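You operate a simulated robot arm through the tools that you are given. There is no shell and no other tool. Be economical: measure what you need, move in short steps, check, and stop when the job is done.

Carry out the task below with a simulated two-armed robot. There is one attempt and no reset: what you move stays moved.

TASK
Wipe up the spill on the top of the numbered bench with the red rag and put it back.

The check looks at the end state, three seconds after you hand in, the way a careful person would. Anything else that was tipped, shoved, dropped, spilled or broken makes it a failure.

THE ROBOT
Two 7-joint arms with three-finger grippers on one trunk, on a base that drives. Base frame: it is fixed to the floor where the robot stands at the start and does not move with it; the origin is under the middle of the robot, x ahead of it, y to its left, z up; the surface under the hand at the start is at about z = 850. Readings come in mm, degrees, newtons and seconds.
The left shoulder is at the start at [42, 154, 1007], the right one opposite. With the tool pointing down near the work surface each hand reaches from about 100 to 620 mm from the robot's upright axis, wherever it stands, measured 20 degrees to its own side. Payload 2.69 kg a hand.
The tool frame of a hand sits at the grasp point between the pads (the TCP): z along the fingers, y along the line on which they close. The tips reach 29 mm beyond it. Largest opening 120 mm; the body of the gripper starts 78 mm behind the TCP.
Orientation is told as [roll, pitch, yaw] about the base's x, y, z axes, in that order, counted from this pose: with the fingers straight down and closing along the base's y, the tool's x points along the base's -x, its y along +y and its z along -z.

THE INTERFACE
- The arms move only by the tool jog_arm. It takes "left_deltas", "right_deltas" or both (then of equal length, played together; a hand with none holds still); each is a list of rows, each a list of 7 numbers: the turn, a rotation vector about the tool's x, y, z in units of 90 degrees (1.0 is 90 degrees), then the shift along the tool's x, y, z in units of 400 mm (1.0 is 400 mm), then the closure, from 0 (fully open) to 1 (shut). In form: [[wx, wy, wz, x, y, z, gripper], ...]. A call has 1 to 12 rows; each row is the pose to reach, as a shift and turn from the pose commanded when the call began, along the tool's axes at that moment. A call with a number of a shift or a turn outside -1 to 1 is refused whole. A row lasts 0.2 s, in which the tool goes at most 50 mm and 8.6 degrees; a call with a longer step from one row to the next is refused whole, and so is a gripper value outside its range. A pose out of reach is approached as far as the arm can. The call stops where the force on the tool passes 40 N (or 10 N more than at its start, if that is more) or the arm is blocked; 0.2 s more then pass. Each finger halts on what it meets, pressing with about 37 N; the grip force reading is that of the motor and also rises with nothing between the fingers. The clock runs only during rows and for 0.2 s after the last one: add rows that repeat a pose to give the fingers time. The reply holds the time, the measured pose of the TCP, the force on the tool along the base axes, the opening and the grip force, in the units named above and with some noise, with the torque about the TCP (base axes, N m) and any sound that the robot's microphone picked up.
- Cameras (640 x 400 px; columns grow to the right, rows downward): "scene" is now at [153.1, -25, 1168.7]; the picture's right is [-0.27, -0.96, 0.00], its down [-0.43, 0.12, -0.90] and it looks along [0.86, -0.24, -0.45] (base axes); focal length 273 px, centre (320, 200). "left" rides on the left gripper at [63, 0, -104] in its tool frame; the picture's right is [0.00, 1.00, 0.00], its down [-0.83, 0.00, -0.56] and it looks along [-0.56, 0.00, 0.83] (tool axes); focal length 275 px, centre (320, 200). "right" rides on the right gripper at [63, 0, -104] in its tool frame; the picture's right is [0.00, 1.00, 0.00], its down [-0.83, 0.00, -0.56] and it looks along [-0.56, 0.00, 0.83] (tool axes); focal length 275 px, centre (320, 200). There is no depth. A picture from a camera that has moved, and an enlarged one, comes with that camera's place and axes in the base frame and with its lens.
- capture(camera): a new picture of that camera. No time passes.
- move_column(by): slides the trunk up (or, below 0, down) by that many mm; the arms and the scene camera ride with it, the base frame stays. It gives what a move gives, with no picture.
- drive_base(legs): drives the robot by 1 to 6 legs, each [ahead, left, turn to the left] in mm, mm and degrees, along the robot's own axes; the way and the turn of a leg run together, so that a leg with both is an arc; at most 1500 mm and 180 degrees a leg. The arms and the cameras ride along, it lands a little off, and it stops where it bumps. It gives what a move gives.
- turn_head(pan, tilt): turns the head with the scene camera to pan (to the left, within 80 degrees either way) and tilt (down, from -29 to 69), counted from straight ahead of the robot. It gives what a move gives.
- close_up(camera, box): a new picture of the part [left, top, right, bottom] of that camera's present view, enlarged. No time passes.
- hand_in(): hands the job in; it is judged then, once.

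Work in short steps. Places have to be worked out from the pictures, the camera data and where the tool is seen: move nearer, look again, correct. Check each grasp and each placing, and mend what went wrong. You have 120 turns and 100 pictures in all, those below and enlarged ones among them. Open the grippers and draw the arms clear of the work before you hand the job in, unless the task says otherwise; then end with one line.

The tools are called after "Emit:" as name(argument=value, ...) on one line, values as JSON. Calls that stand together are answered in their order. jog_arm: Moves the arms, as the interface text tells. Its arguments: {"type":"object","properties":{"left_deltas":{"type":"array","items":{"type":"array","items":{"type":"number"}}},"right_deltas":{"type":"array","items":{"type":"array","items":{"type":"number"}}}},"required":[]} The other tools are called the same way: move_column (by) slides the trunk up or down; drive_base (legs) drives the base; turn_head (pan, tilt) turns the head that bears the scene camera; capture (camera) takes a picture; close_up (camera, box) takes an enlarged picture of a part of a camera's view; hand_in () hands the job in.

At the start:

```text
time_s: 0.0
left_eef_pos: [344.5, 9.5, 1056.4]
left_tool_rot: [0.0, -0.1, 0.0]
left_ft_force: [0.5, -0.1, 0.0]
left_torque: [-0.01, 0.0, 0.0]
left_gripper_width: 120.1
left_grip_force: 0.1
right_eef_pos: [369.0, -354.8, 1055.5]
right_tool_rot: [0.0, -0.1, 0.0]
right_ft_force: [-0.3, 0.2, 0.0]
right_torque: [0.02, 0.0, -0.01]
right_gripper_width: 120.0
right_grip_force: 0.1
trunk travel left (down, up): [-375.0, 63.0]
robot x, y, heading: [5.2, -1.1, -0.0]
head pan, tilt: [-15.6, 26.4]
```

scene: 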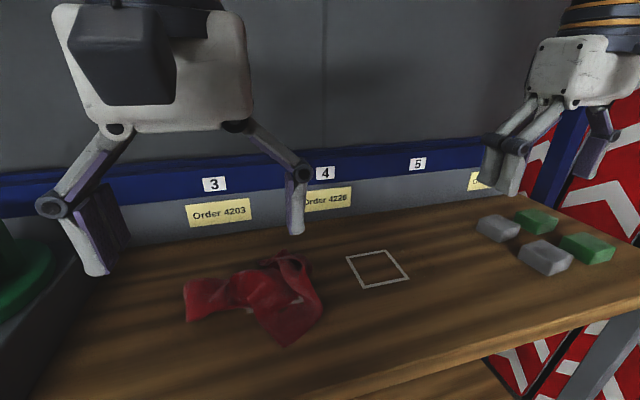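
right: 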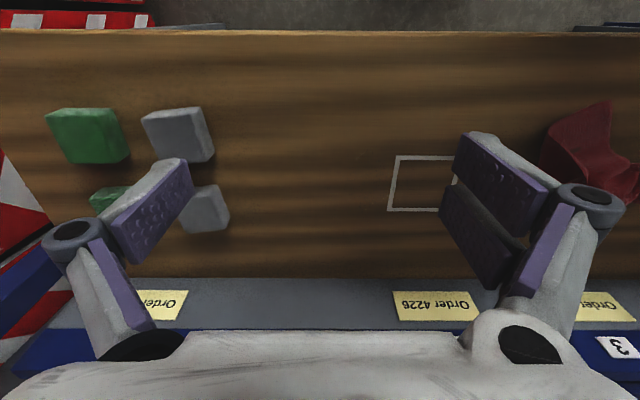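
left: 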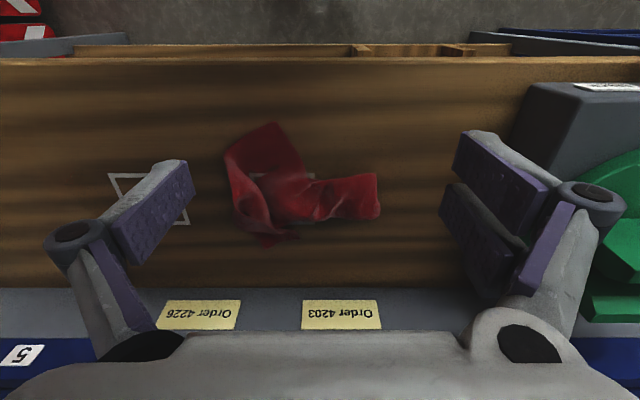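

The rag lies over a marked square between labels 3 and 4, and no spill is visible in this view yet. I'll look around with the head, starting left.

Emit:
turn_head(pan=50, tilt=30)

Emit:
capture(camera="scene")

Emit:
turn_head(pan=0, tilt=50)

Emit:
capture(camera="scene")

Emit:
turn_head(pan=-65, tilt=30)

Emit:
capture(camera="scene")

```text
time_s: 1.4
left_eef_pos: [343.6, 10.1, 1056.3]
left_tool_rot: [0.0, -0.2, -0.1]
left_ft_force: [0.2, -0.6, 1.1]
left_torque: [-0.01, -0.03, -0.02]
left_gripper_width: 120.3
left_grip_force: 0.1
right_eef_pos: [368.4, -354.1, 1054.0]
right_tool_rot: [-0.1, 0.0, 0.0]
right_ft_force: [0.3, 0.4, 0.0]
right_torque: [-0.01, 0.01, -0.01]
right_gripper_width: 120.1
right_grip_force: 0.0
trunk travel left (down, up): [-375.0, 63.0]
robot x, y, heading: [1.2, 0.2, -0.1]
head pan, tilt: [50.0, 30.0]
```

```text
96 pictures are left
camera scene: at [122.9, 68.8, 1163.0], right [0.77, -0.64, 0.0], down [-0.32, -0.38, -0.87], along [0.56, 0.66, -0.5], focal length 273 px, centre (320, 200)
```

scene: 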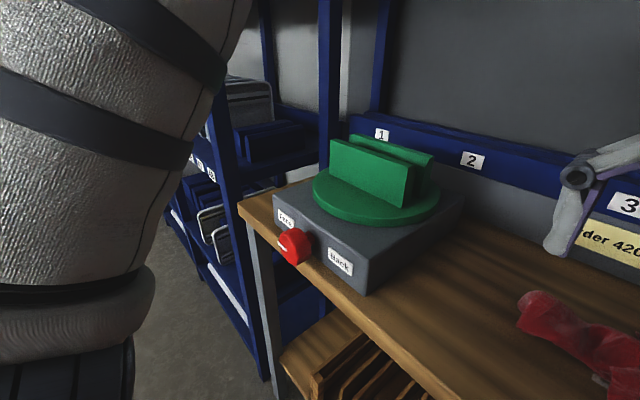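

```text
time_s: 2.5
left_eef_pos: [343.5, 10.2, 1055.7]
left_tool_rot: [0.0, 0.0, 0.0]
left_ft_force: [-0.6, -0.1, 0.3]
left_torque: [-0.02, 0.02, -0.03]
left_gripper_width: 120.0
left_grip_force: 0.1
right_eef_pos: [368.6, -354.2, 1054.0]
right_tool_rot: [0.0, 0.0, 0.1]
right_ft_force: [0.1, -0.3, 0.2]
right_torque: [0.0, -0.02, 0.01]
right_gripper_width: 119.9
right_grip_force: 0.0
trunk travel left (down, up): [-375.0, 63.0]
robot x, y, heading: [-2.8, 1.3, 0.0]
head pan, tilt: [0.0, 50.0]
```

```text
95 pictures are left
camera scene: at [141.7, -0.3, 1133.5], right [0.0, -1.0, 0.0], down [-0.77, 0.0, -0.64], along [0.64, 0.0, -0.77], focal length 273 px, centre (320, 200)
```

scene: 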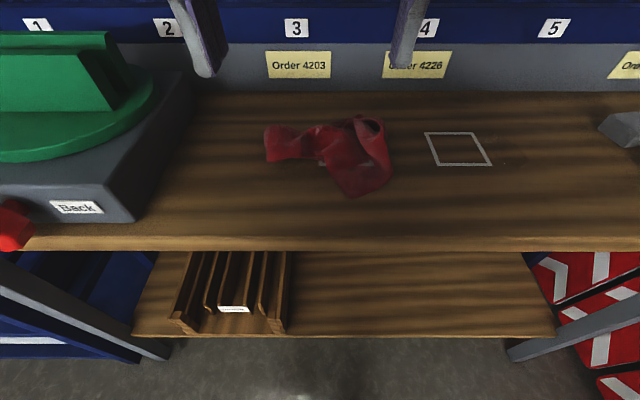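

```text
time_s: 3.9
left_eef_pos: [344.5, 9.5, 1055.5]
left_tool_rot: [0.0, -0.1, -0.1]
left_ft_force: [0.6, -0.2, 0.3]
left_torque: [-0.01, 0.01, 0.0]
left_gripper_width: 120.1
left_grip_force: 0.1
right_eef_pos: [369.5, -354.4, 1054.0]
right_tool_rot: [0.0, -0.1, -0.1]
right_ft_force: [-0.5, 0.2, 0.2]
right_torque: [0.03, -0.01, 0.0]
right_gripper_width: 120.2
right_grip_force: 0.1
trunk travel left (down, up): [-375.0, 63.0]
robot x, y, heading: [-0.5, 0.7, 0.1]
head pan, tilt: [-65.0, 30.0]
```

```text
94 pictures are left
camera scene: at [151.6, -26.3, 1164.1], right [-0.29, -0.96, 0.0], down [-0.47, 0.14, -0.87], along [0.84, -0.25, -0.49], focal length 273 px, centre (320, 200)
```

scene: 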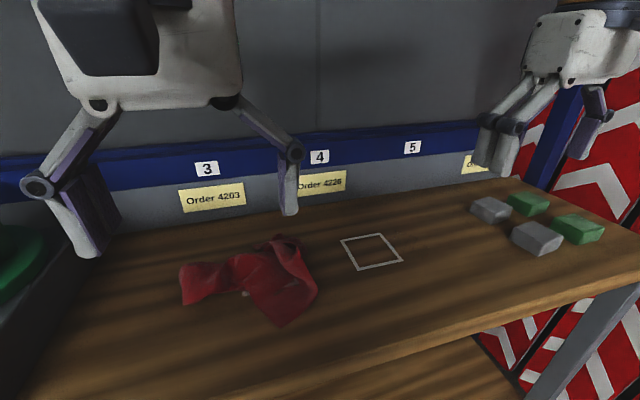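

The head's reported pan (-65) doesn't match the picture's axes (about -17 degrees), so I'll re-issue the turn and look again.

Emit:
turn_head(pan=-65, tilt=30)

Emit:
capture(camera="scene")

```text
time_s: 4.5
left_eef_pos: [344.0, 9.6, 1056.9]
left_tool_rot: [-0.1, 0.0, 0.0]
left_ft_force: [0.8, 0.6, -0.4]
left_torque: [0.03, -0.01, -0.01]
left_gripper_width: 119.9
left_grip_force: 0.0
right_eef_pos: [368.9, -354.9, 1054.9]
right_tool_rot: [0.1, 0.0, -0.1]
right_ft_force: [-0.5, 0.6, 0.4]
right_torque: [0.0, -0.04, 0.0]
right_gripper_width: 120.1
right_grip_force: 0.1
trunk travel left (down, up): [-375.0, 63.0]
robot x, y, heading: [0.4, 4.6, 0.3]
head pan, tilt: [-65.0, 30.0]
```

```text
93 pictures are left
camera scene: at [151.6, -26.8, 1164.4], right [-0.29, -0.96, 0.0], down [-0.47, 0.14, -0.87], along [0.84, -0.25, -0.49], focal length 273 px, centre (320, 200)
```

scene: 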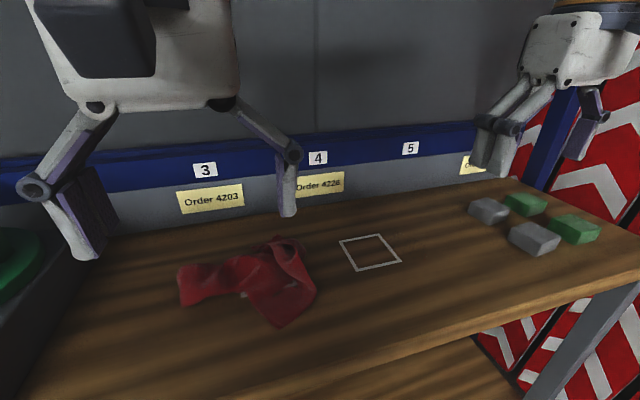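

The head evidently stops near -17 degrees. I'll enlarge parts of the bench to look for the spill.

Emit:
close_up(camera="scene", box=[150, 200, 430, 375])

Emit:
close_up(camera="left", box=[80, 80, 480, 330])

Emit:
close_up(camera="right", box=[20, 20, 480, 300])

```text
2.29 times, centred on (290, 288) of scene
camera zoom: at [151.6, -26.8, 1164.4], right [-0.29, -0.96, 0.0], down [-0.47, 0.14, -0.87], along [0.84, -0.25, -0.49], focal length 624 px, centre (389, 0)
```

zoom: 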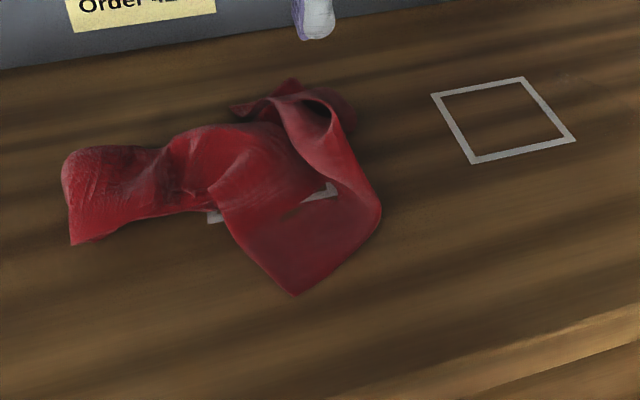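

```text
1.60 times, centred on (280, 205) of left
camera zoom: at [280.4, 11.7, 1158.9], right [0.0, 1.0, 0.0], down [0.83, 0.0, 0.56], along [0.56, 0.0, -0.83], focal length 440 px, centre (384, 192)
```

zoom: 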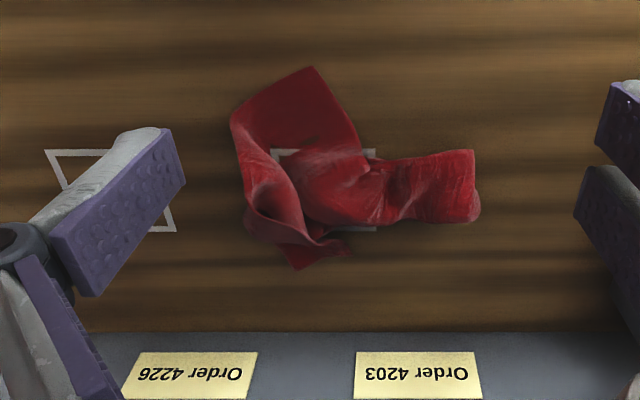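

```text
1.39 times, centred on (250, 160) of right
camera zoom: at [306.2, -354.7, 1159.9], right [0.0, 1.0, 0.0], down [0.83, 0.0, 0.56], along [0.56, 0.0, -0.83], focal length 383 px, centre (417, 256)
```

zoom: 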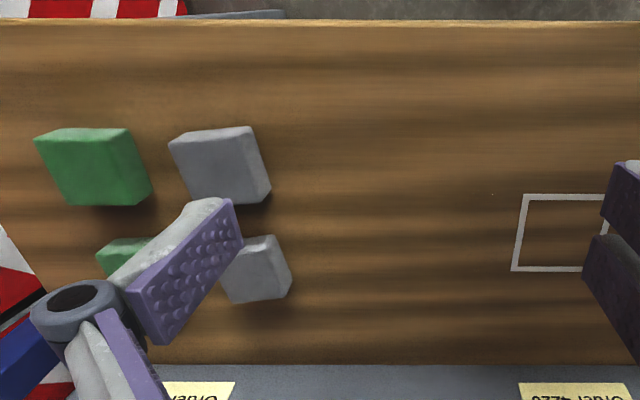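

No spill is visible so far. I'll back off from the bench to take in the whole room, then turn.

Emit:
drive_base(legs=[[-500, 0, 0]])

Emit:
turn_head(pan=0, tilt=30)

Emit:
capture(camera="scene")

Emit:
turn_head(pan=80, tilt=20)

Emit:
capture(camera="scene")

```text
time_s: 7.5
left_eef_pos: [-158.1, 10.0, 1056.0]
left_tool_rot: [-0.1, -0.1, -0.2]
left_ft_force: [0.0, 0.9, -0.8]
left_torque: [-0.01, -0.03, -0.02]
left_gripper_width: 119.8
left_grip_force: 0.1
right_eef_pos: [-134.2, -356.3, 1054.3]
right_tool_rot: [0.1, 0.0, -0.1]
right_ft_force: [-0.3, 0.9, 0.7]
right_torque: [0.0, 0.0, 0.0]
right_gripper_width: 119.9
right_grip_force: 0.1
trunk travel left (down, up): [-375.0, 63.0]
robot x, y, heading: [-502.8, 1.8, -0.2]
head pan, tilt: [-65.0, 30.0]
```

```text
time_s: 8.8
left_eef_pos: [-158.6, 10.4, 1056.2]
left_tool_rot: [0.1, 0.0, -0.1]
left_ft_force: [0.6, 0.9, 0.3]
left_torque: [-0.01, -0.01, 0.01]
left_gripper_width: 120.1
left_grip_force: 0.1
right_eef_pos: [-133.8, -355.2, 1056.2]
right_tool_rot: [0.1, 0.0, -0.2]
right_ft_force: [-0.4, -0.5, 0.2]
right_torque: [0.01, -0.01, -0.01]
right_gripper_width: 119.9
right_grip_force: 0.1
trunk travel left (down, up): [-375.0, 63.0]
robot x, y, heading: [-496.9, 4.1, -0.3]
head pan, tilt: [0.0, 30.0]
```

```text
89 pictures are left
camera scene: at [-346.2, -0.2, 1163.0], right [0.0, -1.0, 0.0], down [-0.5, 0.0, -0.87], along [0.87, 0.0, -0.5], focal length 273 px, centre (320, 200)
```

scene: 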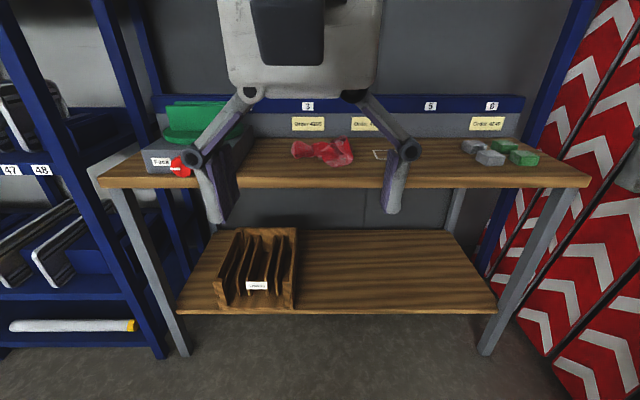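

```text
time_s: 10.3
left_eef_pos: [-156.4, 10.2, 1055.8]
left_tool_rot: [0.0, 0.0, -0.1]
left_ft_force: [-0.4, -0.4, 0.1]
left_torque: [-0.02, -0.03, 0.02]
left_gripper_width: 119.8
left_grip_force: 0.0
right_eef_pos: [-133.7, -356.1, 1053.8]
right_tool_rot: [0.1, 0.0, -0.1]
right_ft_force: [0.2, 0.0, -0.7]
right_torque: [0.0, -0.02, -0.01]
right_gripper_width: 120.2
right_grip_force: 0.0
trunk travel left (down, up): [-375.0, 63.0]
robot x, y, heading: [-502.5, 0.1, -0.4]
head pan, tilt: [80.0, 20.0]
```

```text
88 pictures are left
camera scene: at [-420.1, 91.8, 1179.1], right [0.98, -0.18, 0.0], down [-0.06, -0.34, -0.94], along [0.17, 0.92, -0.34], focal length 273 px, centre (320, 200)
```

scene: 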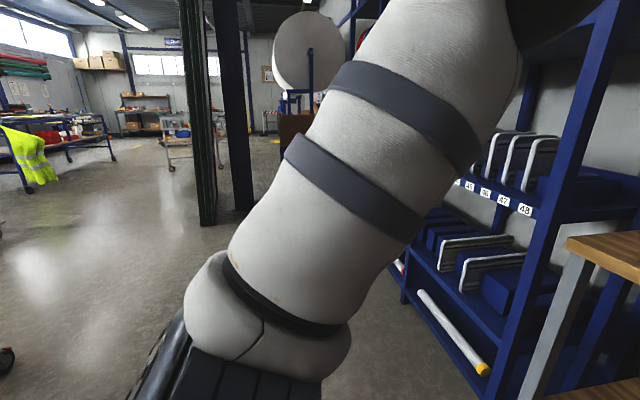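

This bench with numbers 1–6 is the numbered one; I'll enlarge its top from here with the head centred.

Emit:
turn_head(pan=0, tilt=30)

Emit:
close_up(camera="scene", box=[100, 90, 350, 200])

Emit:
close_up(camera="scene", box=[340, 90, 600, 200])

```text
time_s: 11.9
left_eef_pos: [-158.0, 9.3, 1057.3]
left_tool_rot: [0.1, 0.0, -0.2]
left_ft_force: [0.0, 0.5, -0.5]
left_torque: [0.02, 0.01, 0.0]
left_gripper_width: 120.0
left_grip_force: 0.0
right_eef_pos: [-134.5, -355.0, 1053.3]
right_tool_rot: [0.1, 0.1, -0.2]
right_ft_force: [0.3, -0.5, 0.0]
right_torque: [-0.01, 0.03, 0.01]
right_gripper_width: 120.1
right_grip_force: 0.1
trunk travel left (down, up): [-375.0, 63.0]
robot x, y, heading: [-502.6, 3.5, -0.3]
head pan, tilt: [0.0, 30.0]
```

```text
2.56 times, centred on (225, 145) of scene
camera zoom: at [-346.2, 0.0, 1163.0], right [0.0, -1.0, 0.0], down [-0.5, 0.0, -0.87], along [0.87, 0.0, -0.5], focal length 700 px, centre (563, 341)
```

zoom: 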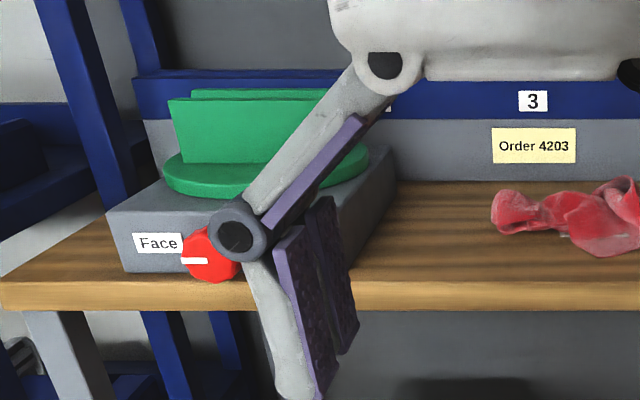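

```text
2.46 times, centred on (470, 145) of scene
camera zoom: at [-346.2, 0.0, 1163.0], right [0.0, -1.0, 0.0], down [-0.5, 0.0, -0.87], along [0.87, 0.0, -0.5], focal length 673 px, centre (-49, 335)
```

zoom: 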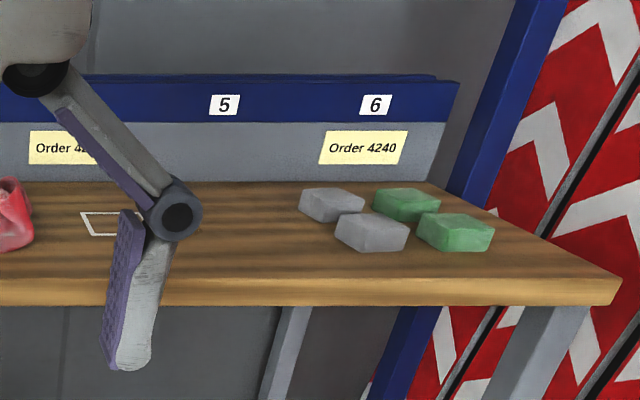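

Only the specks near the empty square looked unusual. I'll drive back and zoom in there from several views.

Emit:
drive_base(legs=[[495, 0, 0]])

Emit:
turn_head(pan=-16, tilt=50)

Emit:
close_up(camera="scene", box=[320, 60, 640, 260])

Emit:
close_up(camera="scene", box=[60, 60, 380, 260])

```text
time_s: 14.8
left_eef_pos: [338.6, 4.6, 1056.4]
left_tool_rot: [0.0, 0.0, -0.5]
left_ft_force: [0.0, -0.2, -0.1]
left_torque: [-0.01, 0.01, -0.03]
left_gripper_width: 120.1
left_grip_force: 0.1
right_eef_pos: [360.3, -360.2, 1053.9]
right_tool_rot: [0.0, 0.1, -0.6]
right_ft_force: [-0.4, 0.0, 0.2]
right_torque: [0.03, 0.03, -0.01]
right_gripper_width: 119.8
right_grip_force: 0.0
trunk travel left (down, up): [-375.0, 63.0]
robot x, y, heading: [-7.4, -2.3, -0.5]
head pan, tilt: [0.0, 30.0]
```

```text
time_s: 15.6
left_eef_pos: [337.4, 4.3, 1056.3]
left_tool_rot: [0.1, 0.0, -0.5]
left_ft_force: [-0.2, 0.0, -0.4]
left_torque: [0.02, -0.02, -0.03]
left_gripper_width: 119.9
left_grip_force: 0.0
right_eef_pos: [359.8, -361.5, 1052.2]
right_tool_rot: [0.3, 0.1, -0.7]
right_ft_force: [0.7, -0.2, -0.1]
right_torque: [-0.02, -0.01, -0.03]
right_gripper_width: 120.1
right_grip_force: 0.1
trunk travel left (down, up): [-375.0, 63.0]
robot x, y, heading: [-5.7, -3.1, -0.4]
head pan, tilt: [-16.0, 50.0]
```

```text
2.00 times, centred on (480, 160) of scene
camera zoom: at [142.6, -15.8, 1147.1], right [-0.15, -0.99, 0.0], down [-0.64, 0.1, -0.76], along [0.75, -0.11, -0.65], focal length 546 px, centre (0, 280)
```

zoom: 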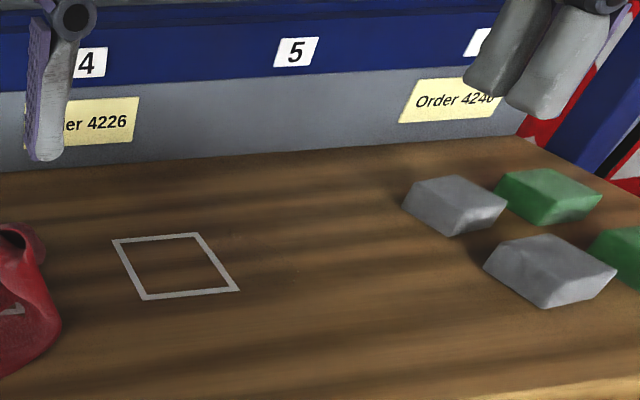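

```text
2.00 times, centred on (220, 160) of scene
camera zoom: at [142.6, -15.8, 1147.1], right [-0.15, -0.99, 0.0], down [-0.64, 0.1, -0.76], along [0.75, -0.11, -0.65], focal length 546 px, centre (520, 280)
```

zoom: 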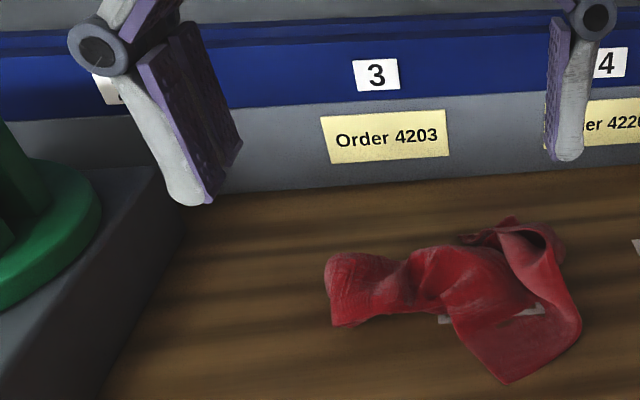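

There are faint specks just right of the empty square; I'll enlarge that spot strongly in the scene and right-hand views.

Emit:
close_up(camera="scene", box=[420, 160, 516, 220])

Emit:
close_up(camera="right", box=[240, 80, 400, 280])

```text
6.67 times, centred on (468, 190) of scene
camera zoom: at [142.6, -15.8, 1147.1], right [-0.15, -0.99, 0.0], down [-0.64, 0.1, -0.76], along [0.75, -0.11, -0.65], focal length 1822 px, centre (-667, 267)
```

zoom: 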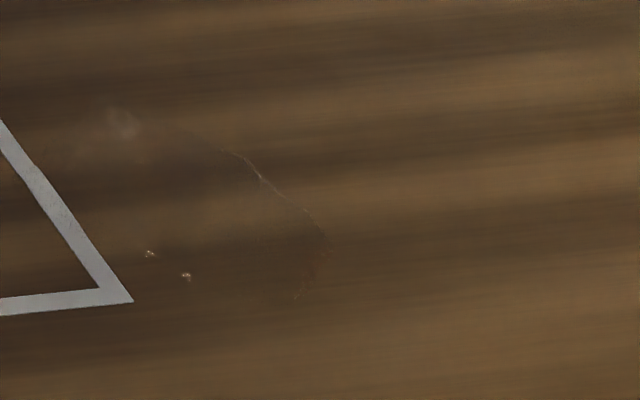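

```text
2.00 times, centred on (320, 180) of right
camera zoom: at [296.9, -360.8, 1158.6], right [0.01, 1.0, 0.0], down [0.83, -0.01, 0.55], along [0.55, 0.0, -0.83], focal length 551 px, centre (320, 240)
```

zoom: 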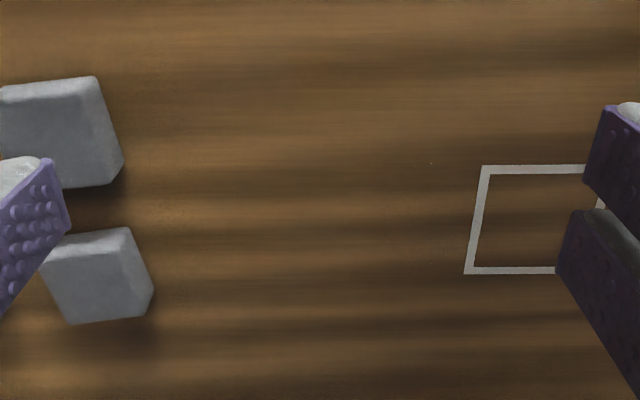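

A clear puddle is visible beside the square, with an edge around x≈456, y≈-318. I'll enlarge it in the right camera to find its extents.

Emit:
close_up(camera="right", box=[320, 140, 400, 220])

Emit:
turn_head(pan=0, tilt=45)

Emit:
close_up(camera="scene", box=[400, 80, 560, 180])

```text
5.00 times, centred on (360, 180) of right
camera zoom: at [296.9, -360.8, 1158.6], right [0.01, 1.0, 0.0], down [0.83, -0.01, 0.55], along [0.55, 0.0, -0.83], focal length 1376 px, centre (120, 300)
```

zoom: 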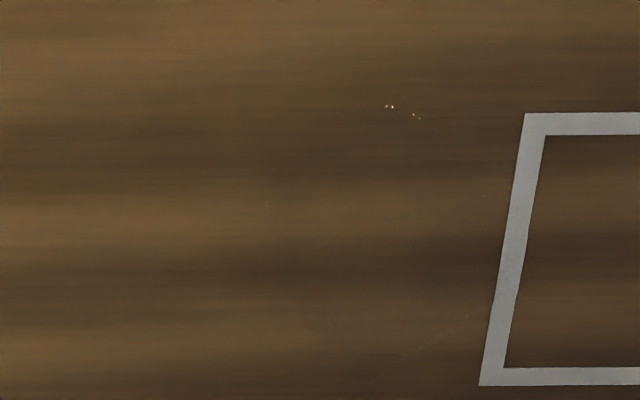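

```text
time_s: 16.4
left_eef_pos: [337.7, 5.8, 1056.6]
left_tool_rot: [0.0, -0.1, -0.5]
left_ft_force: [0.2, -0.4, 0.0]
left_torque: [0.01, 0.0, -0.02]
left_gripper_width: 120.0
left_grip_force: 0.0
right_eef_pos: [360.3, -359.9, 1054.3]
right_tool_rot: [0.0, -0.2, -0.6]
right_ft_force: [0.6, 0.5, 0.3]
right_torque: [-0.03, 0.01, 0.05]
right_gripper_width: 120.3
right_grip_force: 0.1
trunk travel left (down, up): [-375.0, 63.0]
robot x, y, heading: [-6.4, -3.9, -0.7]
head pan, tilt: [0.0, 45.0]
```

```text
4.00 times, centred on (480, 130) of scene
camera zoom: at [139.9, -4.0, 1140.5], right [-0.01, -1.0, 0.0], down [-0.71, 0.01, -0.71], along [0.71, -0.01, -0.71], focal length 1093 px, centre (-320, 480)
```

zoom: 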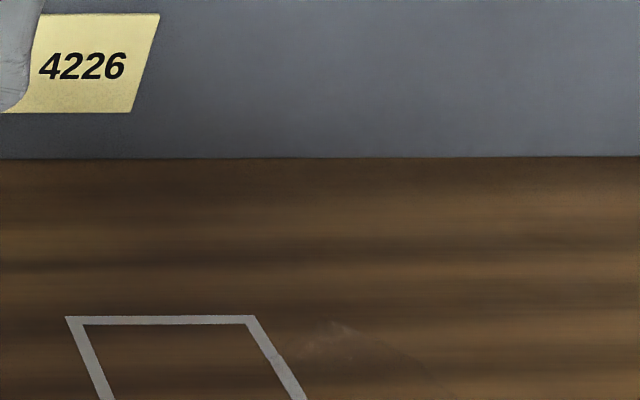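

The puddle is about x 435–530, y -325 to -258 (touching the 4226 square's edge). The rag's home is the square at x 449–529, y -76 to 5. First I clear the left arm back and to the left.

Emit:
jog_arm(left_deltas=[[0, 0, 0, 0.08, 0.06, 0, 0], [0, 0, 0, 0.16, 0.12, 0, 0], [0, 0, 0, 0.24, 0.18, 0, 0], [0, 0, 0, 0.33, 0.25, 0, 0]])

```text
time_s: 17.4
left_eef_pos: [245.3, 91.5, 1089.8]
left_tool_rot: [-8.5, 2.6, 6.6]
left_ft_force: [-0.4, -0.2, 0.4]
left_torque: [0.04, 0.04, 0.01]
left_gripper_width: 120.2
left_grip_force: 0.0
right_eef_pos: [359.0, -361.4, 1054.9]
right_tool_rot: [0.1, 0.0, -0.5]
right_ft_force: [0.1, -1.1, -0.9]
right_torque: [0.05, 0.06, 0.01]
right_gripper_width: 120.0
right_grip_force: 0.1
trunk travel left (down, up): [-375.0, 63.0]
robot x, y, heading: [-7.8, -5.1, -0.6]
head pan, tilt: [0.0, 45.0]
stopped in row 4 (left hand): the arm was blocked; the commanded pose is now the measured one
```

The left arm is clear enough. Now I swing the right hand over the rag, turning it by 90 degrees so the fingers close along x across the rag's neck.

Emit:
jog_arm(right_deltas=[[0, 0, -0.09, -0.028, 0.08, 0, 0], [0, 0, -0.18, -0.056, 0.16, 0, 0], [0, 0, -0.27, -0.084, 0.24, 0, 0], [0, 0, -0.36, -0.112, 0.32, 0, 0], [0, 0, -0.45, -0.14, 0.4, 0, 0], [0, 0, -0.54, -0.168, 0.48, 0, 0], [0, 0, -0.63, -0.2, 0.56, 0, 0], [0, 0, -0.72, -0.23, 0.64, 0, 0], [0, 0, -0.81, -0.26, 0.72, 0, 0], [0, 0, -0.9, -0.29, 0.8, 0, 0], [0, 0, -0.99, -0.3125, 0.8875, 0, 0]])

Emit:
capture(camera="right")

Emit:
capture(camera="scene")

```text
time_s: 19.9
left_eef_pos: [242.7, 91.5, 1088.3]
left_tool_rot: [-8.4, 2.4, 6.6]
left_ft_force: [-1.3, -0.1, -0.6]
left_torque: [-0.02, -0.07, -0.01]
left_gripper_width: 120.0
left_grip_force: 0.1
right_eef_pos: [476.4, -9.1, 1049.9]
right_tool_rot: [0.1, -0.1, 88.5]
right_ft_force: [0.0, 0.2, -0.2]
right_torque: [-0.04, -0.02, -0.01]
right_gripper_width: 120.0
right_grip_force: 0.0
right hand out of reach, approached as far as the arm can: row 2, 3, 4, 5, 6, 7, 8, 11
trunk travel left (down, up): [-375.0, 63.0]
robot x, y, heading: [-7.4, -4.3, -0.4]
head pan, tilt: [0.0, 45.0]
```

```text
79 pictures are left
camera right: at [474.4, -70.8, 1155.1], right [-1.0, 0.02, 0.0], down [0.02, 0.83, 0.56], along [0.01, 0.56, -0.83], focal length 275 px, centre (320, 200)
```

right: 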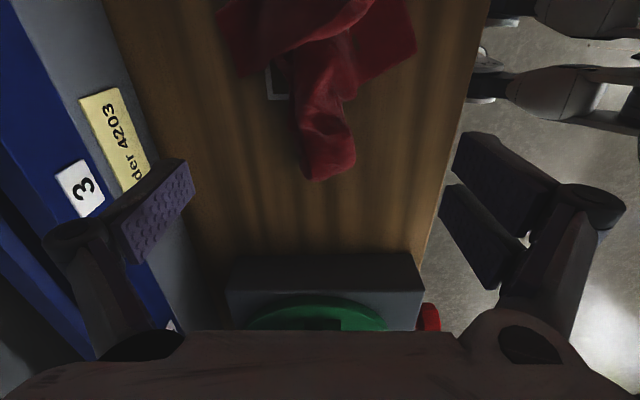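

```text
78 pictures are left
camera scene: at [136.9, 33.0, 1152.5], right [0.41, -0.91, 0.0], down [-0.55, -0.25, -0.8], along [0.73, 0.33, -0.6], focal length 273 px, centre (320, 200)
```

scene: 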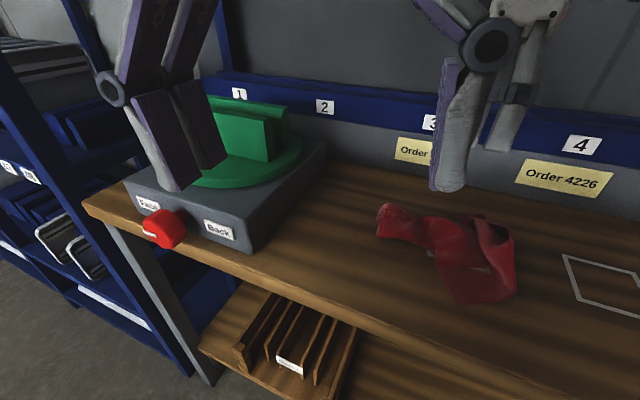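

The right hand is over the rag's neck (about x 477, y -3). I descend to about z 890 and look.

Emit:
jog_arm(right_deltas=[[0, 0, 0, 0, 0, 0.1, 0], [0, 0, 0, 0, 0, 0.2, 0], [0, 0, 0, 0, 0, 0.3, 0], [0, 0, 0, 0, 0, 0.39, 0]])

Emit:
capture(camera="right")

Emit:
capture(camera="scene")

```text
time_s: 20.9
left_eef_pos: [242.9, 90.7, 1087.4]
left_tool_rot: [-8.3, 2.5, 6.4]
left_ft_force: [-0.2, 0.6, -0.9]
left_torque: [-0.03, -0.01, 0.01]
left_gripper_width: 120.3
left_grip_force: 0.0
right_eef_pos: [475.5, -9.0, 893.7]
right_tool_rot: [0.0, -0.1, 88.6]
right_ft_force: [-0.4, -0.1, -1.0]
right_torque: [0.05, -0.03, -0.01]
right_gripper_width: 119.9
right_grip_force: 0.1
trunk travel left (down, up): [-375.0, 63.0]
robot x, y, heading: [-5.8, -1.9, -0.5]
head pan, tilt: [0.0, 45.0]
```

```text
77 pictures are left
camera right: at [475.0, -71.2, 998.2], right [-1.0, 0.02, 0.0], down [0.02, 0.83, 0.56], along [0.01, 0.56, -0.83], focal length 275 px, centre (320, 200)
```

right: 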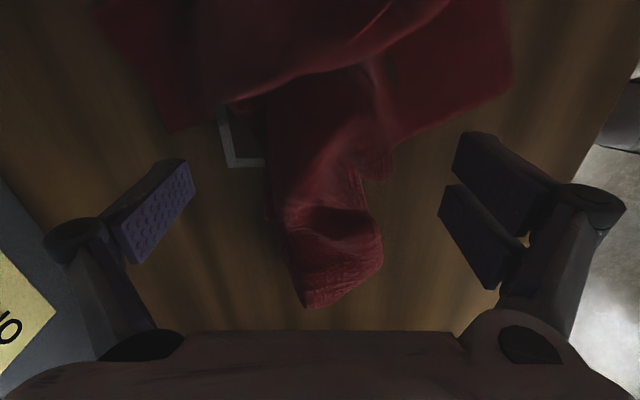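

```text
76 pictures are left
camera scene: at [138.5, 32.3, 1152.5], right [0.41, -0.91, 0.0], down [-0.55, -0.24, -0.8], along [0.73, 0.33, -0.6], focal length 273 px, centre (320, 200)
```

scene: 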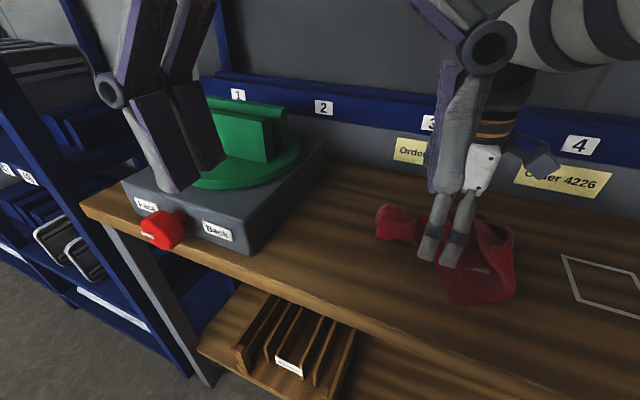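

The fingers straddle the neck of the rag. I lower about 9 mm more and close.

Emit:
jog_arm(right_deltas=[[0, 0, 0, 0, 0, 0.024, 0], [0, 0, 0, 0, 0, 0.024, 0.5], [0, 0, 0, 0, 0, 0.024, 1], [0, 0, 0, 0, 0, 0.024, 1], [0, 0, 0, 0, 0, 0.024, 1], [0, 0, 0, 0, 0, 0.024, 1]])

Emit:
capture(camera="right")

```text
time_s: 22.2
left_eef_pos: [241.8, 90.6, 1087.9]
left_tool_rot: [-8.3, 2.4, 6.4]
left_ft_force: [-0.1, -0.2, 0.0]
left_torque: [0.04, -0.03, 0.0]
left_gripper_width: 119.9
left_grip_force: 0.2
right_eef_pos: [476.2, -9.3, 884.5]
right_tool_rot: [-0.1, -0.1, 88.5]
right_ft_force: [1.4, 0.0, 6.1]
right_torque: [-0.08, -0.09, -0.01]
right_gripper_width: 6.5
right_grip_force: 34.4
trunk travel left (down, up): [-375.0, 63.0]
robot x, y, heading: [-4.7, 1.5, -0.7]
head pan, tilt: [0.0, 45.0]
```

```text
75 pictures are left
camera right: at [474.8, -71.3, 989.8], right [-1.0, 0.02, 0.0], down [0.02, 0.83, 0.56], along [0.01, 0.56, -0.83], focal length 275 px, centre (320, 200)
```

right: 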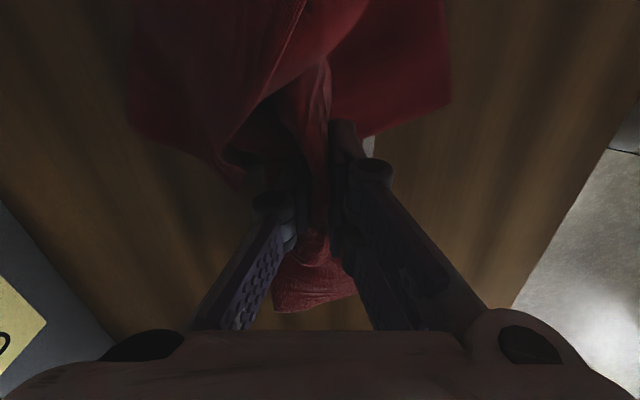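

The rag is gripped (6.5 mm between the pads). I lift 80 mm and check that it comes along.

Emit:
jog_arm(right_deltas=[[0, 0, 0, 0, 0, -0.1, 1], [0, 0, 0, 0, 0, -0.2, 1], [0, 0, 0, 0, 0, -0.28, 1]])

Emit:
capture(camera="right")

Emit:
capture(camera="scene")

```text
time_s: 23.1
left_eef_pos: [241.1, 91.2, 1088.3]
left_tool_rot: [-8.3, 2.3, 6.4]
left_ft_force: [-0.7, 0.1, -0.5]
left_torque: [0.02, 0.01, -0.01]
left_gripper_width: 120.3
left_grip_force: 0.2
right_eef_pos: [475.3, -8.8, 997.2]
right_tool_rot: [0.0, -0.1, 88.6]
right_ft_force: [0.2, 0.2, 0.3]
right_torque: [0.04, 0.0, -0.02]
right_gripper_width: 6.5
right_grip_force: 34.6
trunk travel left (down, up): [-375.0, 63.0]
robot x, y, heading: [-1.2, -1.8, -0.4]
head pan, tilt: [0.0, 45.0]
```

```text
74 pictures are left
camera right: at [473.9, -70.8, 1101.7], right [-1.0, 0.02, 0.0], down [0.02, 0.83, 0.56], along [0.01, 0.56, -0.83], focal length 275 px, centre (320, 200)
```

right: 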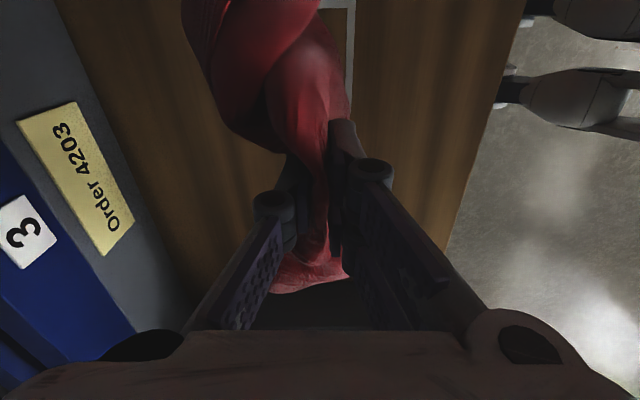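

```text
73 pictures are left
camera scene: at [138.5, 31.9, 1153.1], right [0.4, -0.92, 0.0], down [-0.54, -0.24, -0.81], along [0.74, 0.32, -0.59], focal length 273 px, centre (320, 200)
```

scene: 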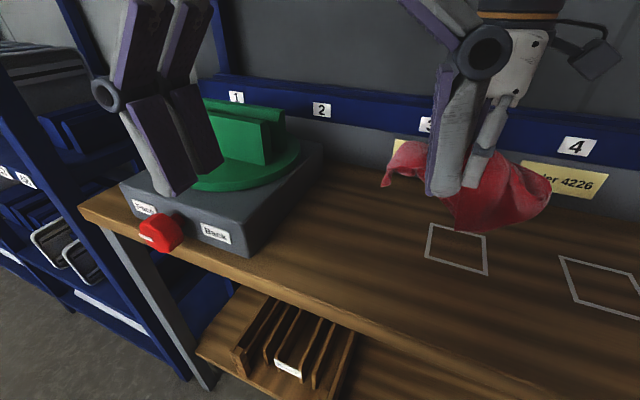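

The rag is held. I carry it in -y to above the puddle's near edge (y≈-250).

Emit:
jog_arm(right_deltas=[[0, 0, 0, 0.1, 0, 0, 1], [0, 0, 0, 0.2, 0, 0, 1], [0, 0, 0, 0.3, 0, 0, 1], [0, 0, 0, 0.4, 0, 0, 1], [0, 0, 0, 0.5, 0, 0, 1], [0, 0, 0, 0.6, 0, 0, 1]])

Emit:
turn_head(pan=-15, tilt=45)

Emit:
capture(camera="scene")

```text
time_s: 24.4
left_eef_pos: [242.5, 91.2, 1087.0]
left_tool_rot: [-8.2, 2.3, 6.5]
left_ft_force: [-0.5, -0.5, -0.1]
left_torque: [0.01, -0.02, -0.01]
left_gripper_width: 120.0
left_grip_force: 0.1
right_eef_pos: [470.3, -249.9, 995.8]
right_tool_rot: [0.0, -0.1, 88.5]
right_ft_force: [0.3, -0.3, 0.1]
right_torque: [0.02, -0.02, 0.0]
right_gripper_width: 6.4
right_grip_force: 34.6
trunk travel left (down, up): [-375.0, 63.0]
robot x, y, heading: [-6.7, -1.7, -0.2]
head pan, tilt: [0.0, 45.0]
```

```text
time_s: 25.2
left_eef_pos: [242.1, 90.2, 1087.7]
left_tool_rot: [-8.2, 2.4, 6.3]
left_ft_force: [-0.3, 0.5, -0.4]
left_torque: [0.01, 0.02, 0.0]
left_gripper_width: 119.7
left_grip_force: 0.1
right_eef_pos: [470.2, -248.1, 995.4]
right_tool_rot: [0.0, -0.1, 88.5]
right_ft_force: [-0.2, -0.6, 0.0]
right_torque: [0.01, -0.02, -0.04]
right_gripper_width: 6.3
right_grip_force: 34.7
trunk travel left (down, up): [-375.0, 63.0]
robot x, y, heading: [-8.4, -5.7, -0.2]
head pan, tilt: [-15.0, 45.0]
```

```text
72 pictures are left
camera scene: at [138.9, 31.5, 1153.5], right [0.4, -0.92, 0.0], down [-0.54, -0.23, -0.81], along [0.74, 0.32, -0.59], focal length 273 px, centre (320, 200)
```

scene: 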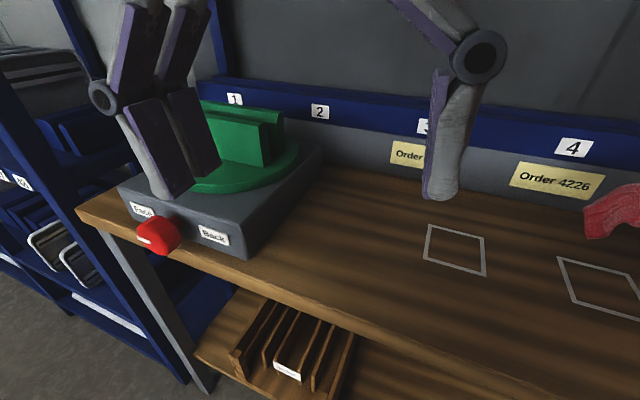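

The head seems to be blocked by the left gripper sitting right in front of it. I move the left hand 70 mm forward again and retry the head.

Emit:
jog_arm(left_deltas=[[0, 0, 0, -0.09, 0, 0, 0], [0, 0, 0, -0.18, 0, 0, 0]])

Emit:
turn_head(pan=-15, tilt=45)

Emit:
capture(camera="scene")

```text
time_s: 25.8
left_eef_pos: [310.1, 97.7, 1087.8]
left_tool_rot: [-8.1, 1.6, 5.8]
left_ft_force: [-0.3, 0.2, -0.3]
left_torque: [-0.03, 0.02, -0.03]
left_gripper_width: 119.7
left_grip_force: 0.0
right_eef_pos: [470.3, -247.7, 995.4]
right_tool_rot: [0.0, -0.1, 88.5]
right_ft_force: [0.1, -0.3, 0.9]
right_torque: [0.01, 0.01, -0.01]
right_gripper_width: 6.4
right_grip_force: 34.3
trunk travel left (down, up): [-375.0, 63.0]
robot x, y, heading: [-6.4, -2.7, -0.4]
head pan, tilt: [-15.0, 45.0]
```

```text
time_s: 26.4
left_eef_pos: [309.5, 98.0, 1086.2]
left_tool_rot: [-8.2, 1.7, 6.0]
left_ft_force: [-0.6, -0.4, -0.8]
left_torque: [0.02, 0.03, -0.01]
left_gripper_width: 120.0
left_grip_force: 0.1
right_eef_pos: [470.8, -248.3, 996.5]
right_tool_rot: [0.1, 0.0, 88.5]
right_ft_force: [0.4, 0.1, 0.2]
right_torque: [-0.02, -0.02, 0.0]
right_gripper_width: 6.6
right_grip_force: 34.5
trunk travel left (down, up): [-375.0, 63.0]
robot x, y, heading: [-0.6, -2.9, -0.6]
head pan, tilt: [-15.0, 45.0]
```

```text
71 pictures are left
camera scene: at [137.0, -24.9, 1140.4], right [-0.27, -0.96, 0.0], down [-0.68, 0.19, -0.71], along [0.68, -0.19, -0.71], focal length 273 px, centre (320, 200)
```

scene: 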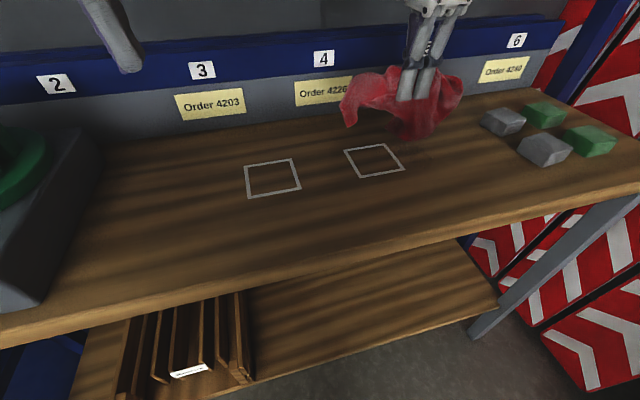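

The head works again. I look at the puddle area before lowering the rag.

Emit:
close_up(camera="scene", box=[360, 110, 488, 190])

Emit:
capture(camera="right")

```text
5.00 times, centred on (424, 150) of scene
camera zoom: at [137.0, -24.9, 1140.4], right [-0.27, -0.96, 0.0], down [-0.68, 0.19, -0.71], along [0.68, -0.19, -0.71], focal length 1366 px, centre (-200, 450)
```

zoom: 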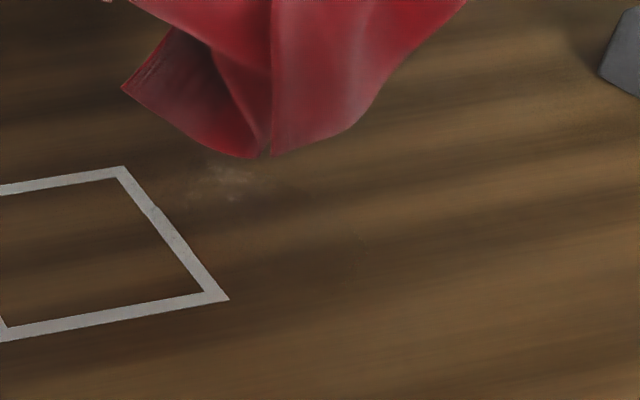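

```text
69 pictures are left
camera right: at [469.3, -310.8, 1101.1], right [-1.0, 0.02, 0.0], down [0.02, 0.83, 0.56], along [0.01, 0.56, -0.83], focal length 275 px, centre (320, 200)
```

right: 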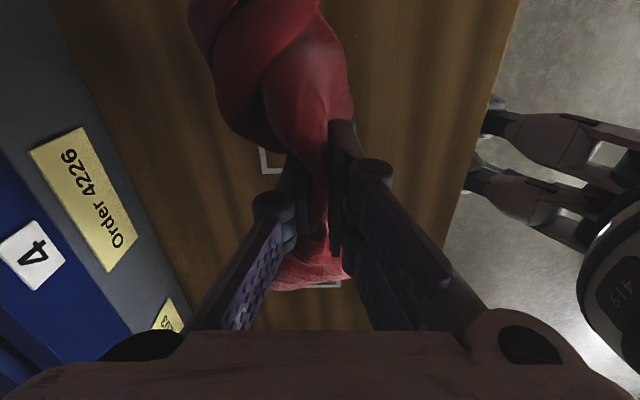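

The puddle is still there right under the rag. I shift to about (480, -285) and lower the rag onto it.

Emit:
jog_arm(right_deltas=[[0, 0, 0, 0.045, -0.012, 0.09, 1], [0, 0, 0, 0.09, -0.025, 0.18, 1], [0, 0, 0, 0.09, -0.025, 0.23, 1], [0, 0, 0, 0.09, -0.025, 0.255, 1], [0, 0, 0, 0.09, -0.025, 0.27, 1]])

Emit:
capture(camera="scene")

```text
time_s: 27.6
left_eef_pos: [310.0, 98.4, 1086.5]
left_tool_rot: [-8.2, 1.7, 5.8]
left_ft_force: [0.5, 0.2, 0.1]
left_torque: [-0.03, -0.01, 0.0]
left_gripper_width: 120.0
left_grip_force: 0.1
right_eef_pos: [478.3, -286.2, 888.4]
right_tool_rot: [0.0, -0.1, 88.5]
right_ft_force: [-0.3, -0.4, 0.9]
right_torque: [-0.01, 0.0, -0.03]
right_gripper_width: 6.5
right_grip_force: 34.3
trunk travel left (down, up): [-375.0, 63.0]
robot x, y, heading: [-5.7, 3.3, -0.3]
head pan, tilt: [-15.0, 45.0]
```

```text
68 pictures are left
camera scene: at [136.9, -24.9, 1140.4], right [-0.27, -0.96, 0.0], down [-0.68, 0.19, -0.71], along [0.68, -0.19, -0.71], focal length 273 px, centre (320, 200)
```

scene: 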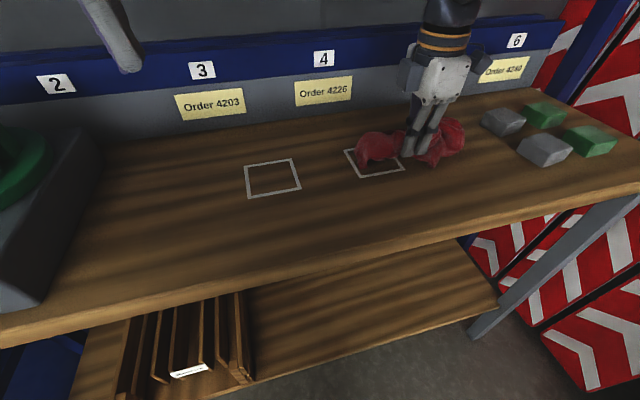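

Contact is light (0.9 N) and the rag covers the puddle; the blocks stay about 50 mm away. I press a few mm lower and begin strokes along x.

Emit:
jog_arm(right_deltas=[[0, 0, 0, 0, 0, 0.014, 1], [0, 0, 0, 0, -0.06, 0.014, 1], [0, 0, 0, 0, -0.13, 0.014, 1], [0, 0, 0, 0, -0.05, 0.014, 1], [0, 0, 0, 0, 0.05, 0.014, 1], [0, 0, 0, 0, 0.13, 0.014, 1], [0, 0, 0, -0.05, 0.13, 0.014, 1], [0, 0, 0, -0.05, 0.05, 0.014, 1], [0, 0, 0, -0.05, -0.05, 0.014, 1], [0, 0, 0, -0.05, -0.13, 0.014, 1]])

```text
time_s: 29.8
left_eef_pos: [309.5, 98.2, 1087.5]
left_tool_rot: [-8.2, 1.7, 5.8]
left_ft_force: [-0.2, 0.6, -0.3]
left_torque: [0.02, -0.07, -0.02]
left_gripper_width: 119.9
left_grip_force: 0.0
right_eef_pos: [531.8, -265.9, 882.9]
right_tool_rot: [0.0, 0.0, 88.6]
right_ft_force: [-1.9, -0.4, 6.0]
right_torque: [-0.02, 0.03, -0.05]
right_gripper_width: 6.7
right_grip_force: 34.9
trunk travel left (down, up): [-375.0, 63.0]
robot x, y, heading: [-8.2, -4.1, -0.4]
head pan, tilt: [-15.0, 45.0]
```

It presses with 6 N and no trouble. I continue with lines at y≈-246 and y≈-310.

Emit:
jog_arm(right_deltas=[[0, 0, 0, -0.05, 0, 0, 1], [0, 0, 0, -0.05, 0.1, 0, 1], [0, 0, 0, -0.05, 0.19, 0, 1], [0, 0, 0, -0.05, 0.26, 0, 1], [0, 0, 0, 0.03, 0.26, 0, 1], [0, 0, 0, 0.11, 0.26, 0, 1], [0, 0, 0, 0.11, 0.17, 0, 1], [0, 0, 0, 0.11, 0.08, 0, 1], [0, 0, 0, 0.11, 0, 0, 1], [0, 0, 0, 0.08, 0.1, 0, 1], [0, 0, 0, 0.08, 0.2, 0, 1], [0, 0, 0, 0.08, 0.26, 0, 1]])

Emit:
capture(camera="scene")

```text
time_s: 32.4
left_eef_pos: [308.7, 97.1, 1085.2]
left_tool_rot: [-8.1, 1.7, 6.0]
left_ft_force: [-0.4, -0.4, 0.8]
left_torque: [0.04, -0.03, -0.02]
left_gripper_width: 120.0
left_grip_force: 0.1
right_eef_pos: [426.5, -294.4, 883.6]
right_tool_rot: [-0.1, -0.2, 88.6]
right_ft_force: [2.3, 3.2, 11.8]
right_torque: [0.05, -0.13, -0.02]
right_gripper_width: 6.2
right_grip_force: 34.8
trunk travel left (down, up): [-375.0, 63.0]
robot x, y, heading: [-6.0, 1.3, -0.4]
head pan, tilt: [-15.0, 45.0]
```

```text
67 pictures are left
camera scene: at [136.4, -25.2, 1140.5], right [-0.27, -0.96, 0.0], down [-0.68, 0.19, -0.71], along [0.68, -0.19, -0.71], focal length 273 px, centre (320, 200)
```

scene: 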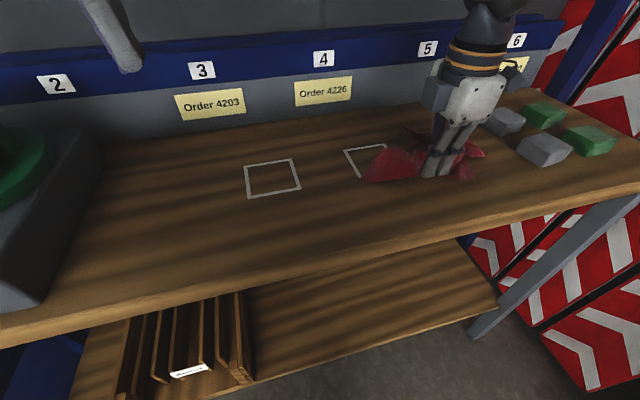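

Good strokes so far. I lift the rag and move it aside (toward +y) to inspect the table.

Emit:
jog_arm(right_deltas=[[0, 0, 0, 0, 0, -0.1, 1], [0, 0, 0, 0, -0.03, -0.2, 1], [0, 0, 0, 0, -0.06, -0.28, 1], [0, 0, 0, -0.1, -0.1, -0.28, 1], [0, 0, 0, -0.2, -0.12, -0.28, 1], [0, 0, 0, -0.3, -0.12, -0.28, 1], [0, 0, 0, -0.4, -0.12, -0.28, 1]])

Emit:
capture(camera="scene")

Emit:
close_up(camera="scene", box=[360, 120, 488, 200])

```text
time_s: 34.0
left_eef_pos: [310.8, 98.1, 1085.6]
left_tool_rot: [-8.2, 1.7, 5.9]
left_ft_force: [0.4, 0.6, -0.2]
left_torque: [-0.01, 0.04, 0.02]
left_gripper_width: 120.0
left_grip_force: 0.0
right_eef_pos: [478.3, -135.3, 994.1]
right_tool_rot: [0.0, -0.1, 88.5]
right_ft_force: [0.6, 0.9, -0.9]
right_torque: [-0.01, 0.0, 0.0]
right_gripper_width: 6.2
right_grip_force: 34.5
trunk travel left (down, up): [-375.0, 63.0]
robot x, y, heading: [-5.1, -4.1, -0.5]
head pan, tilt: [-15.0, 45.0]
```

```text
66 pictures are left
camera scene: at [137.1, -24.3, 1140.4], right [-0.27, -0.96, 0.0], down [-0.68, 0.19, -0.71], along [0.68, -0.19, -0.71], focal length 273 px, centre (320, 200)
```

scene: 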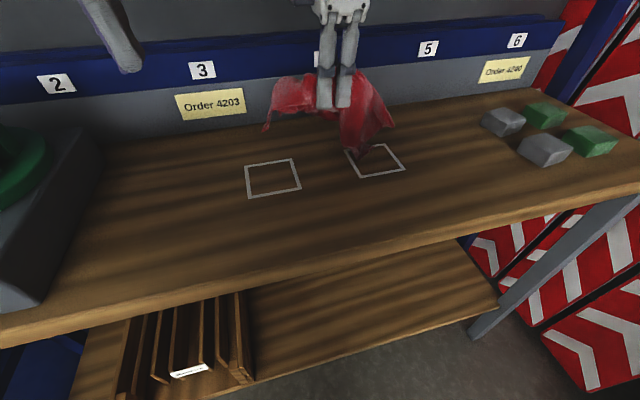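

```text
5.00 times, centred on (424, 160) of scene
camera zoom: at [137.1, -24.3, 1140.4], right [-0.27, -0.96, 0.0], down [-0.68, 0.19, -0.71], along [0.68, -0.19, -0.71], focal length 1366 px, centre (-200, 400)
```

zoom: 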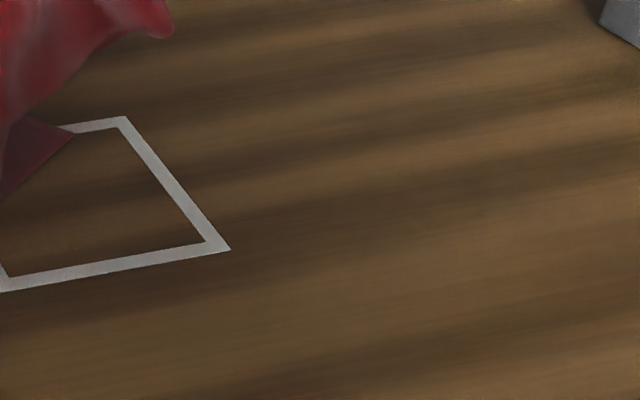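

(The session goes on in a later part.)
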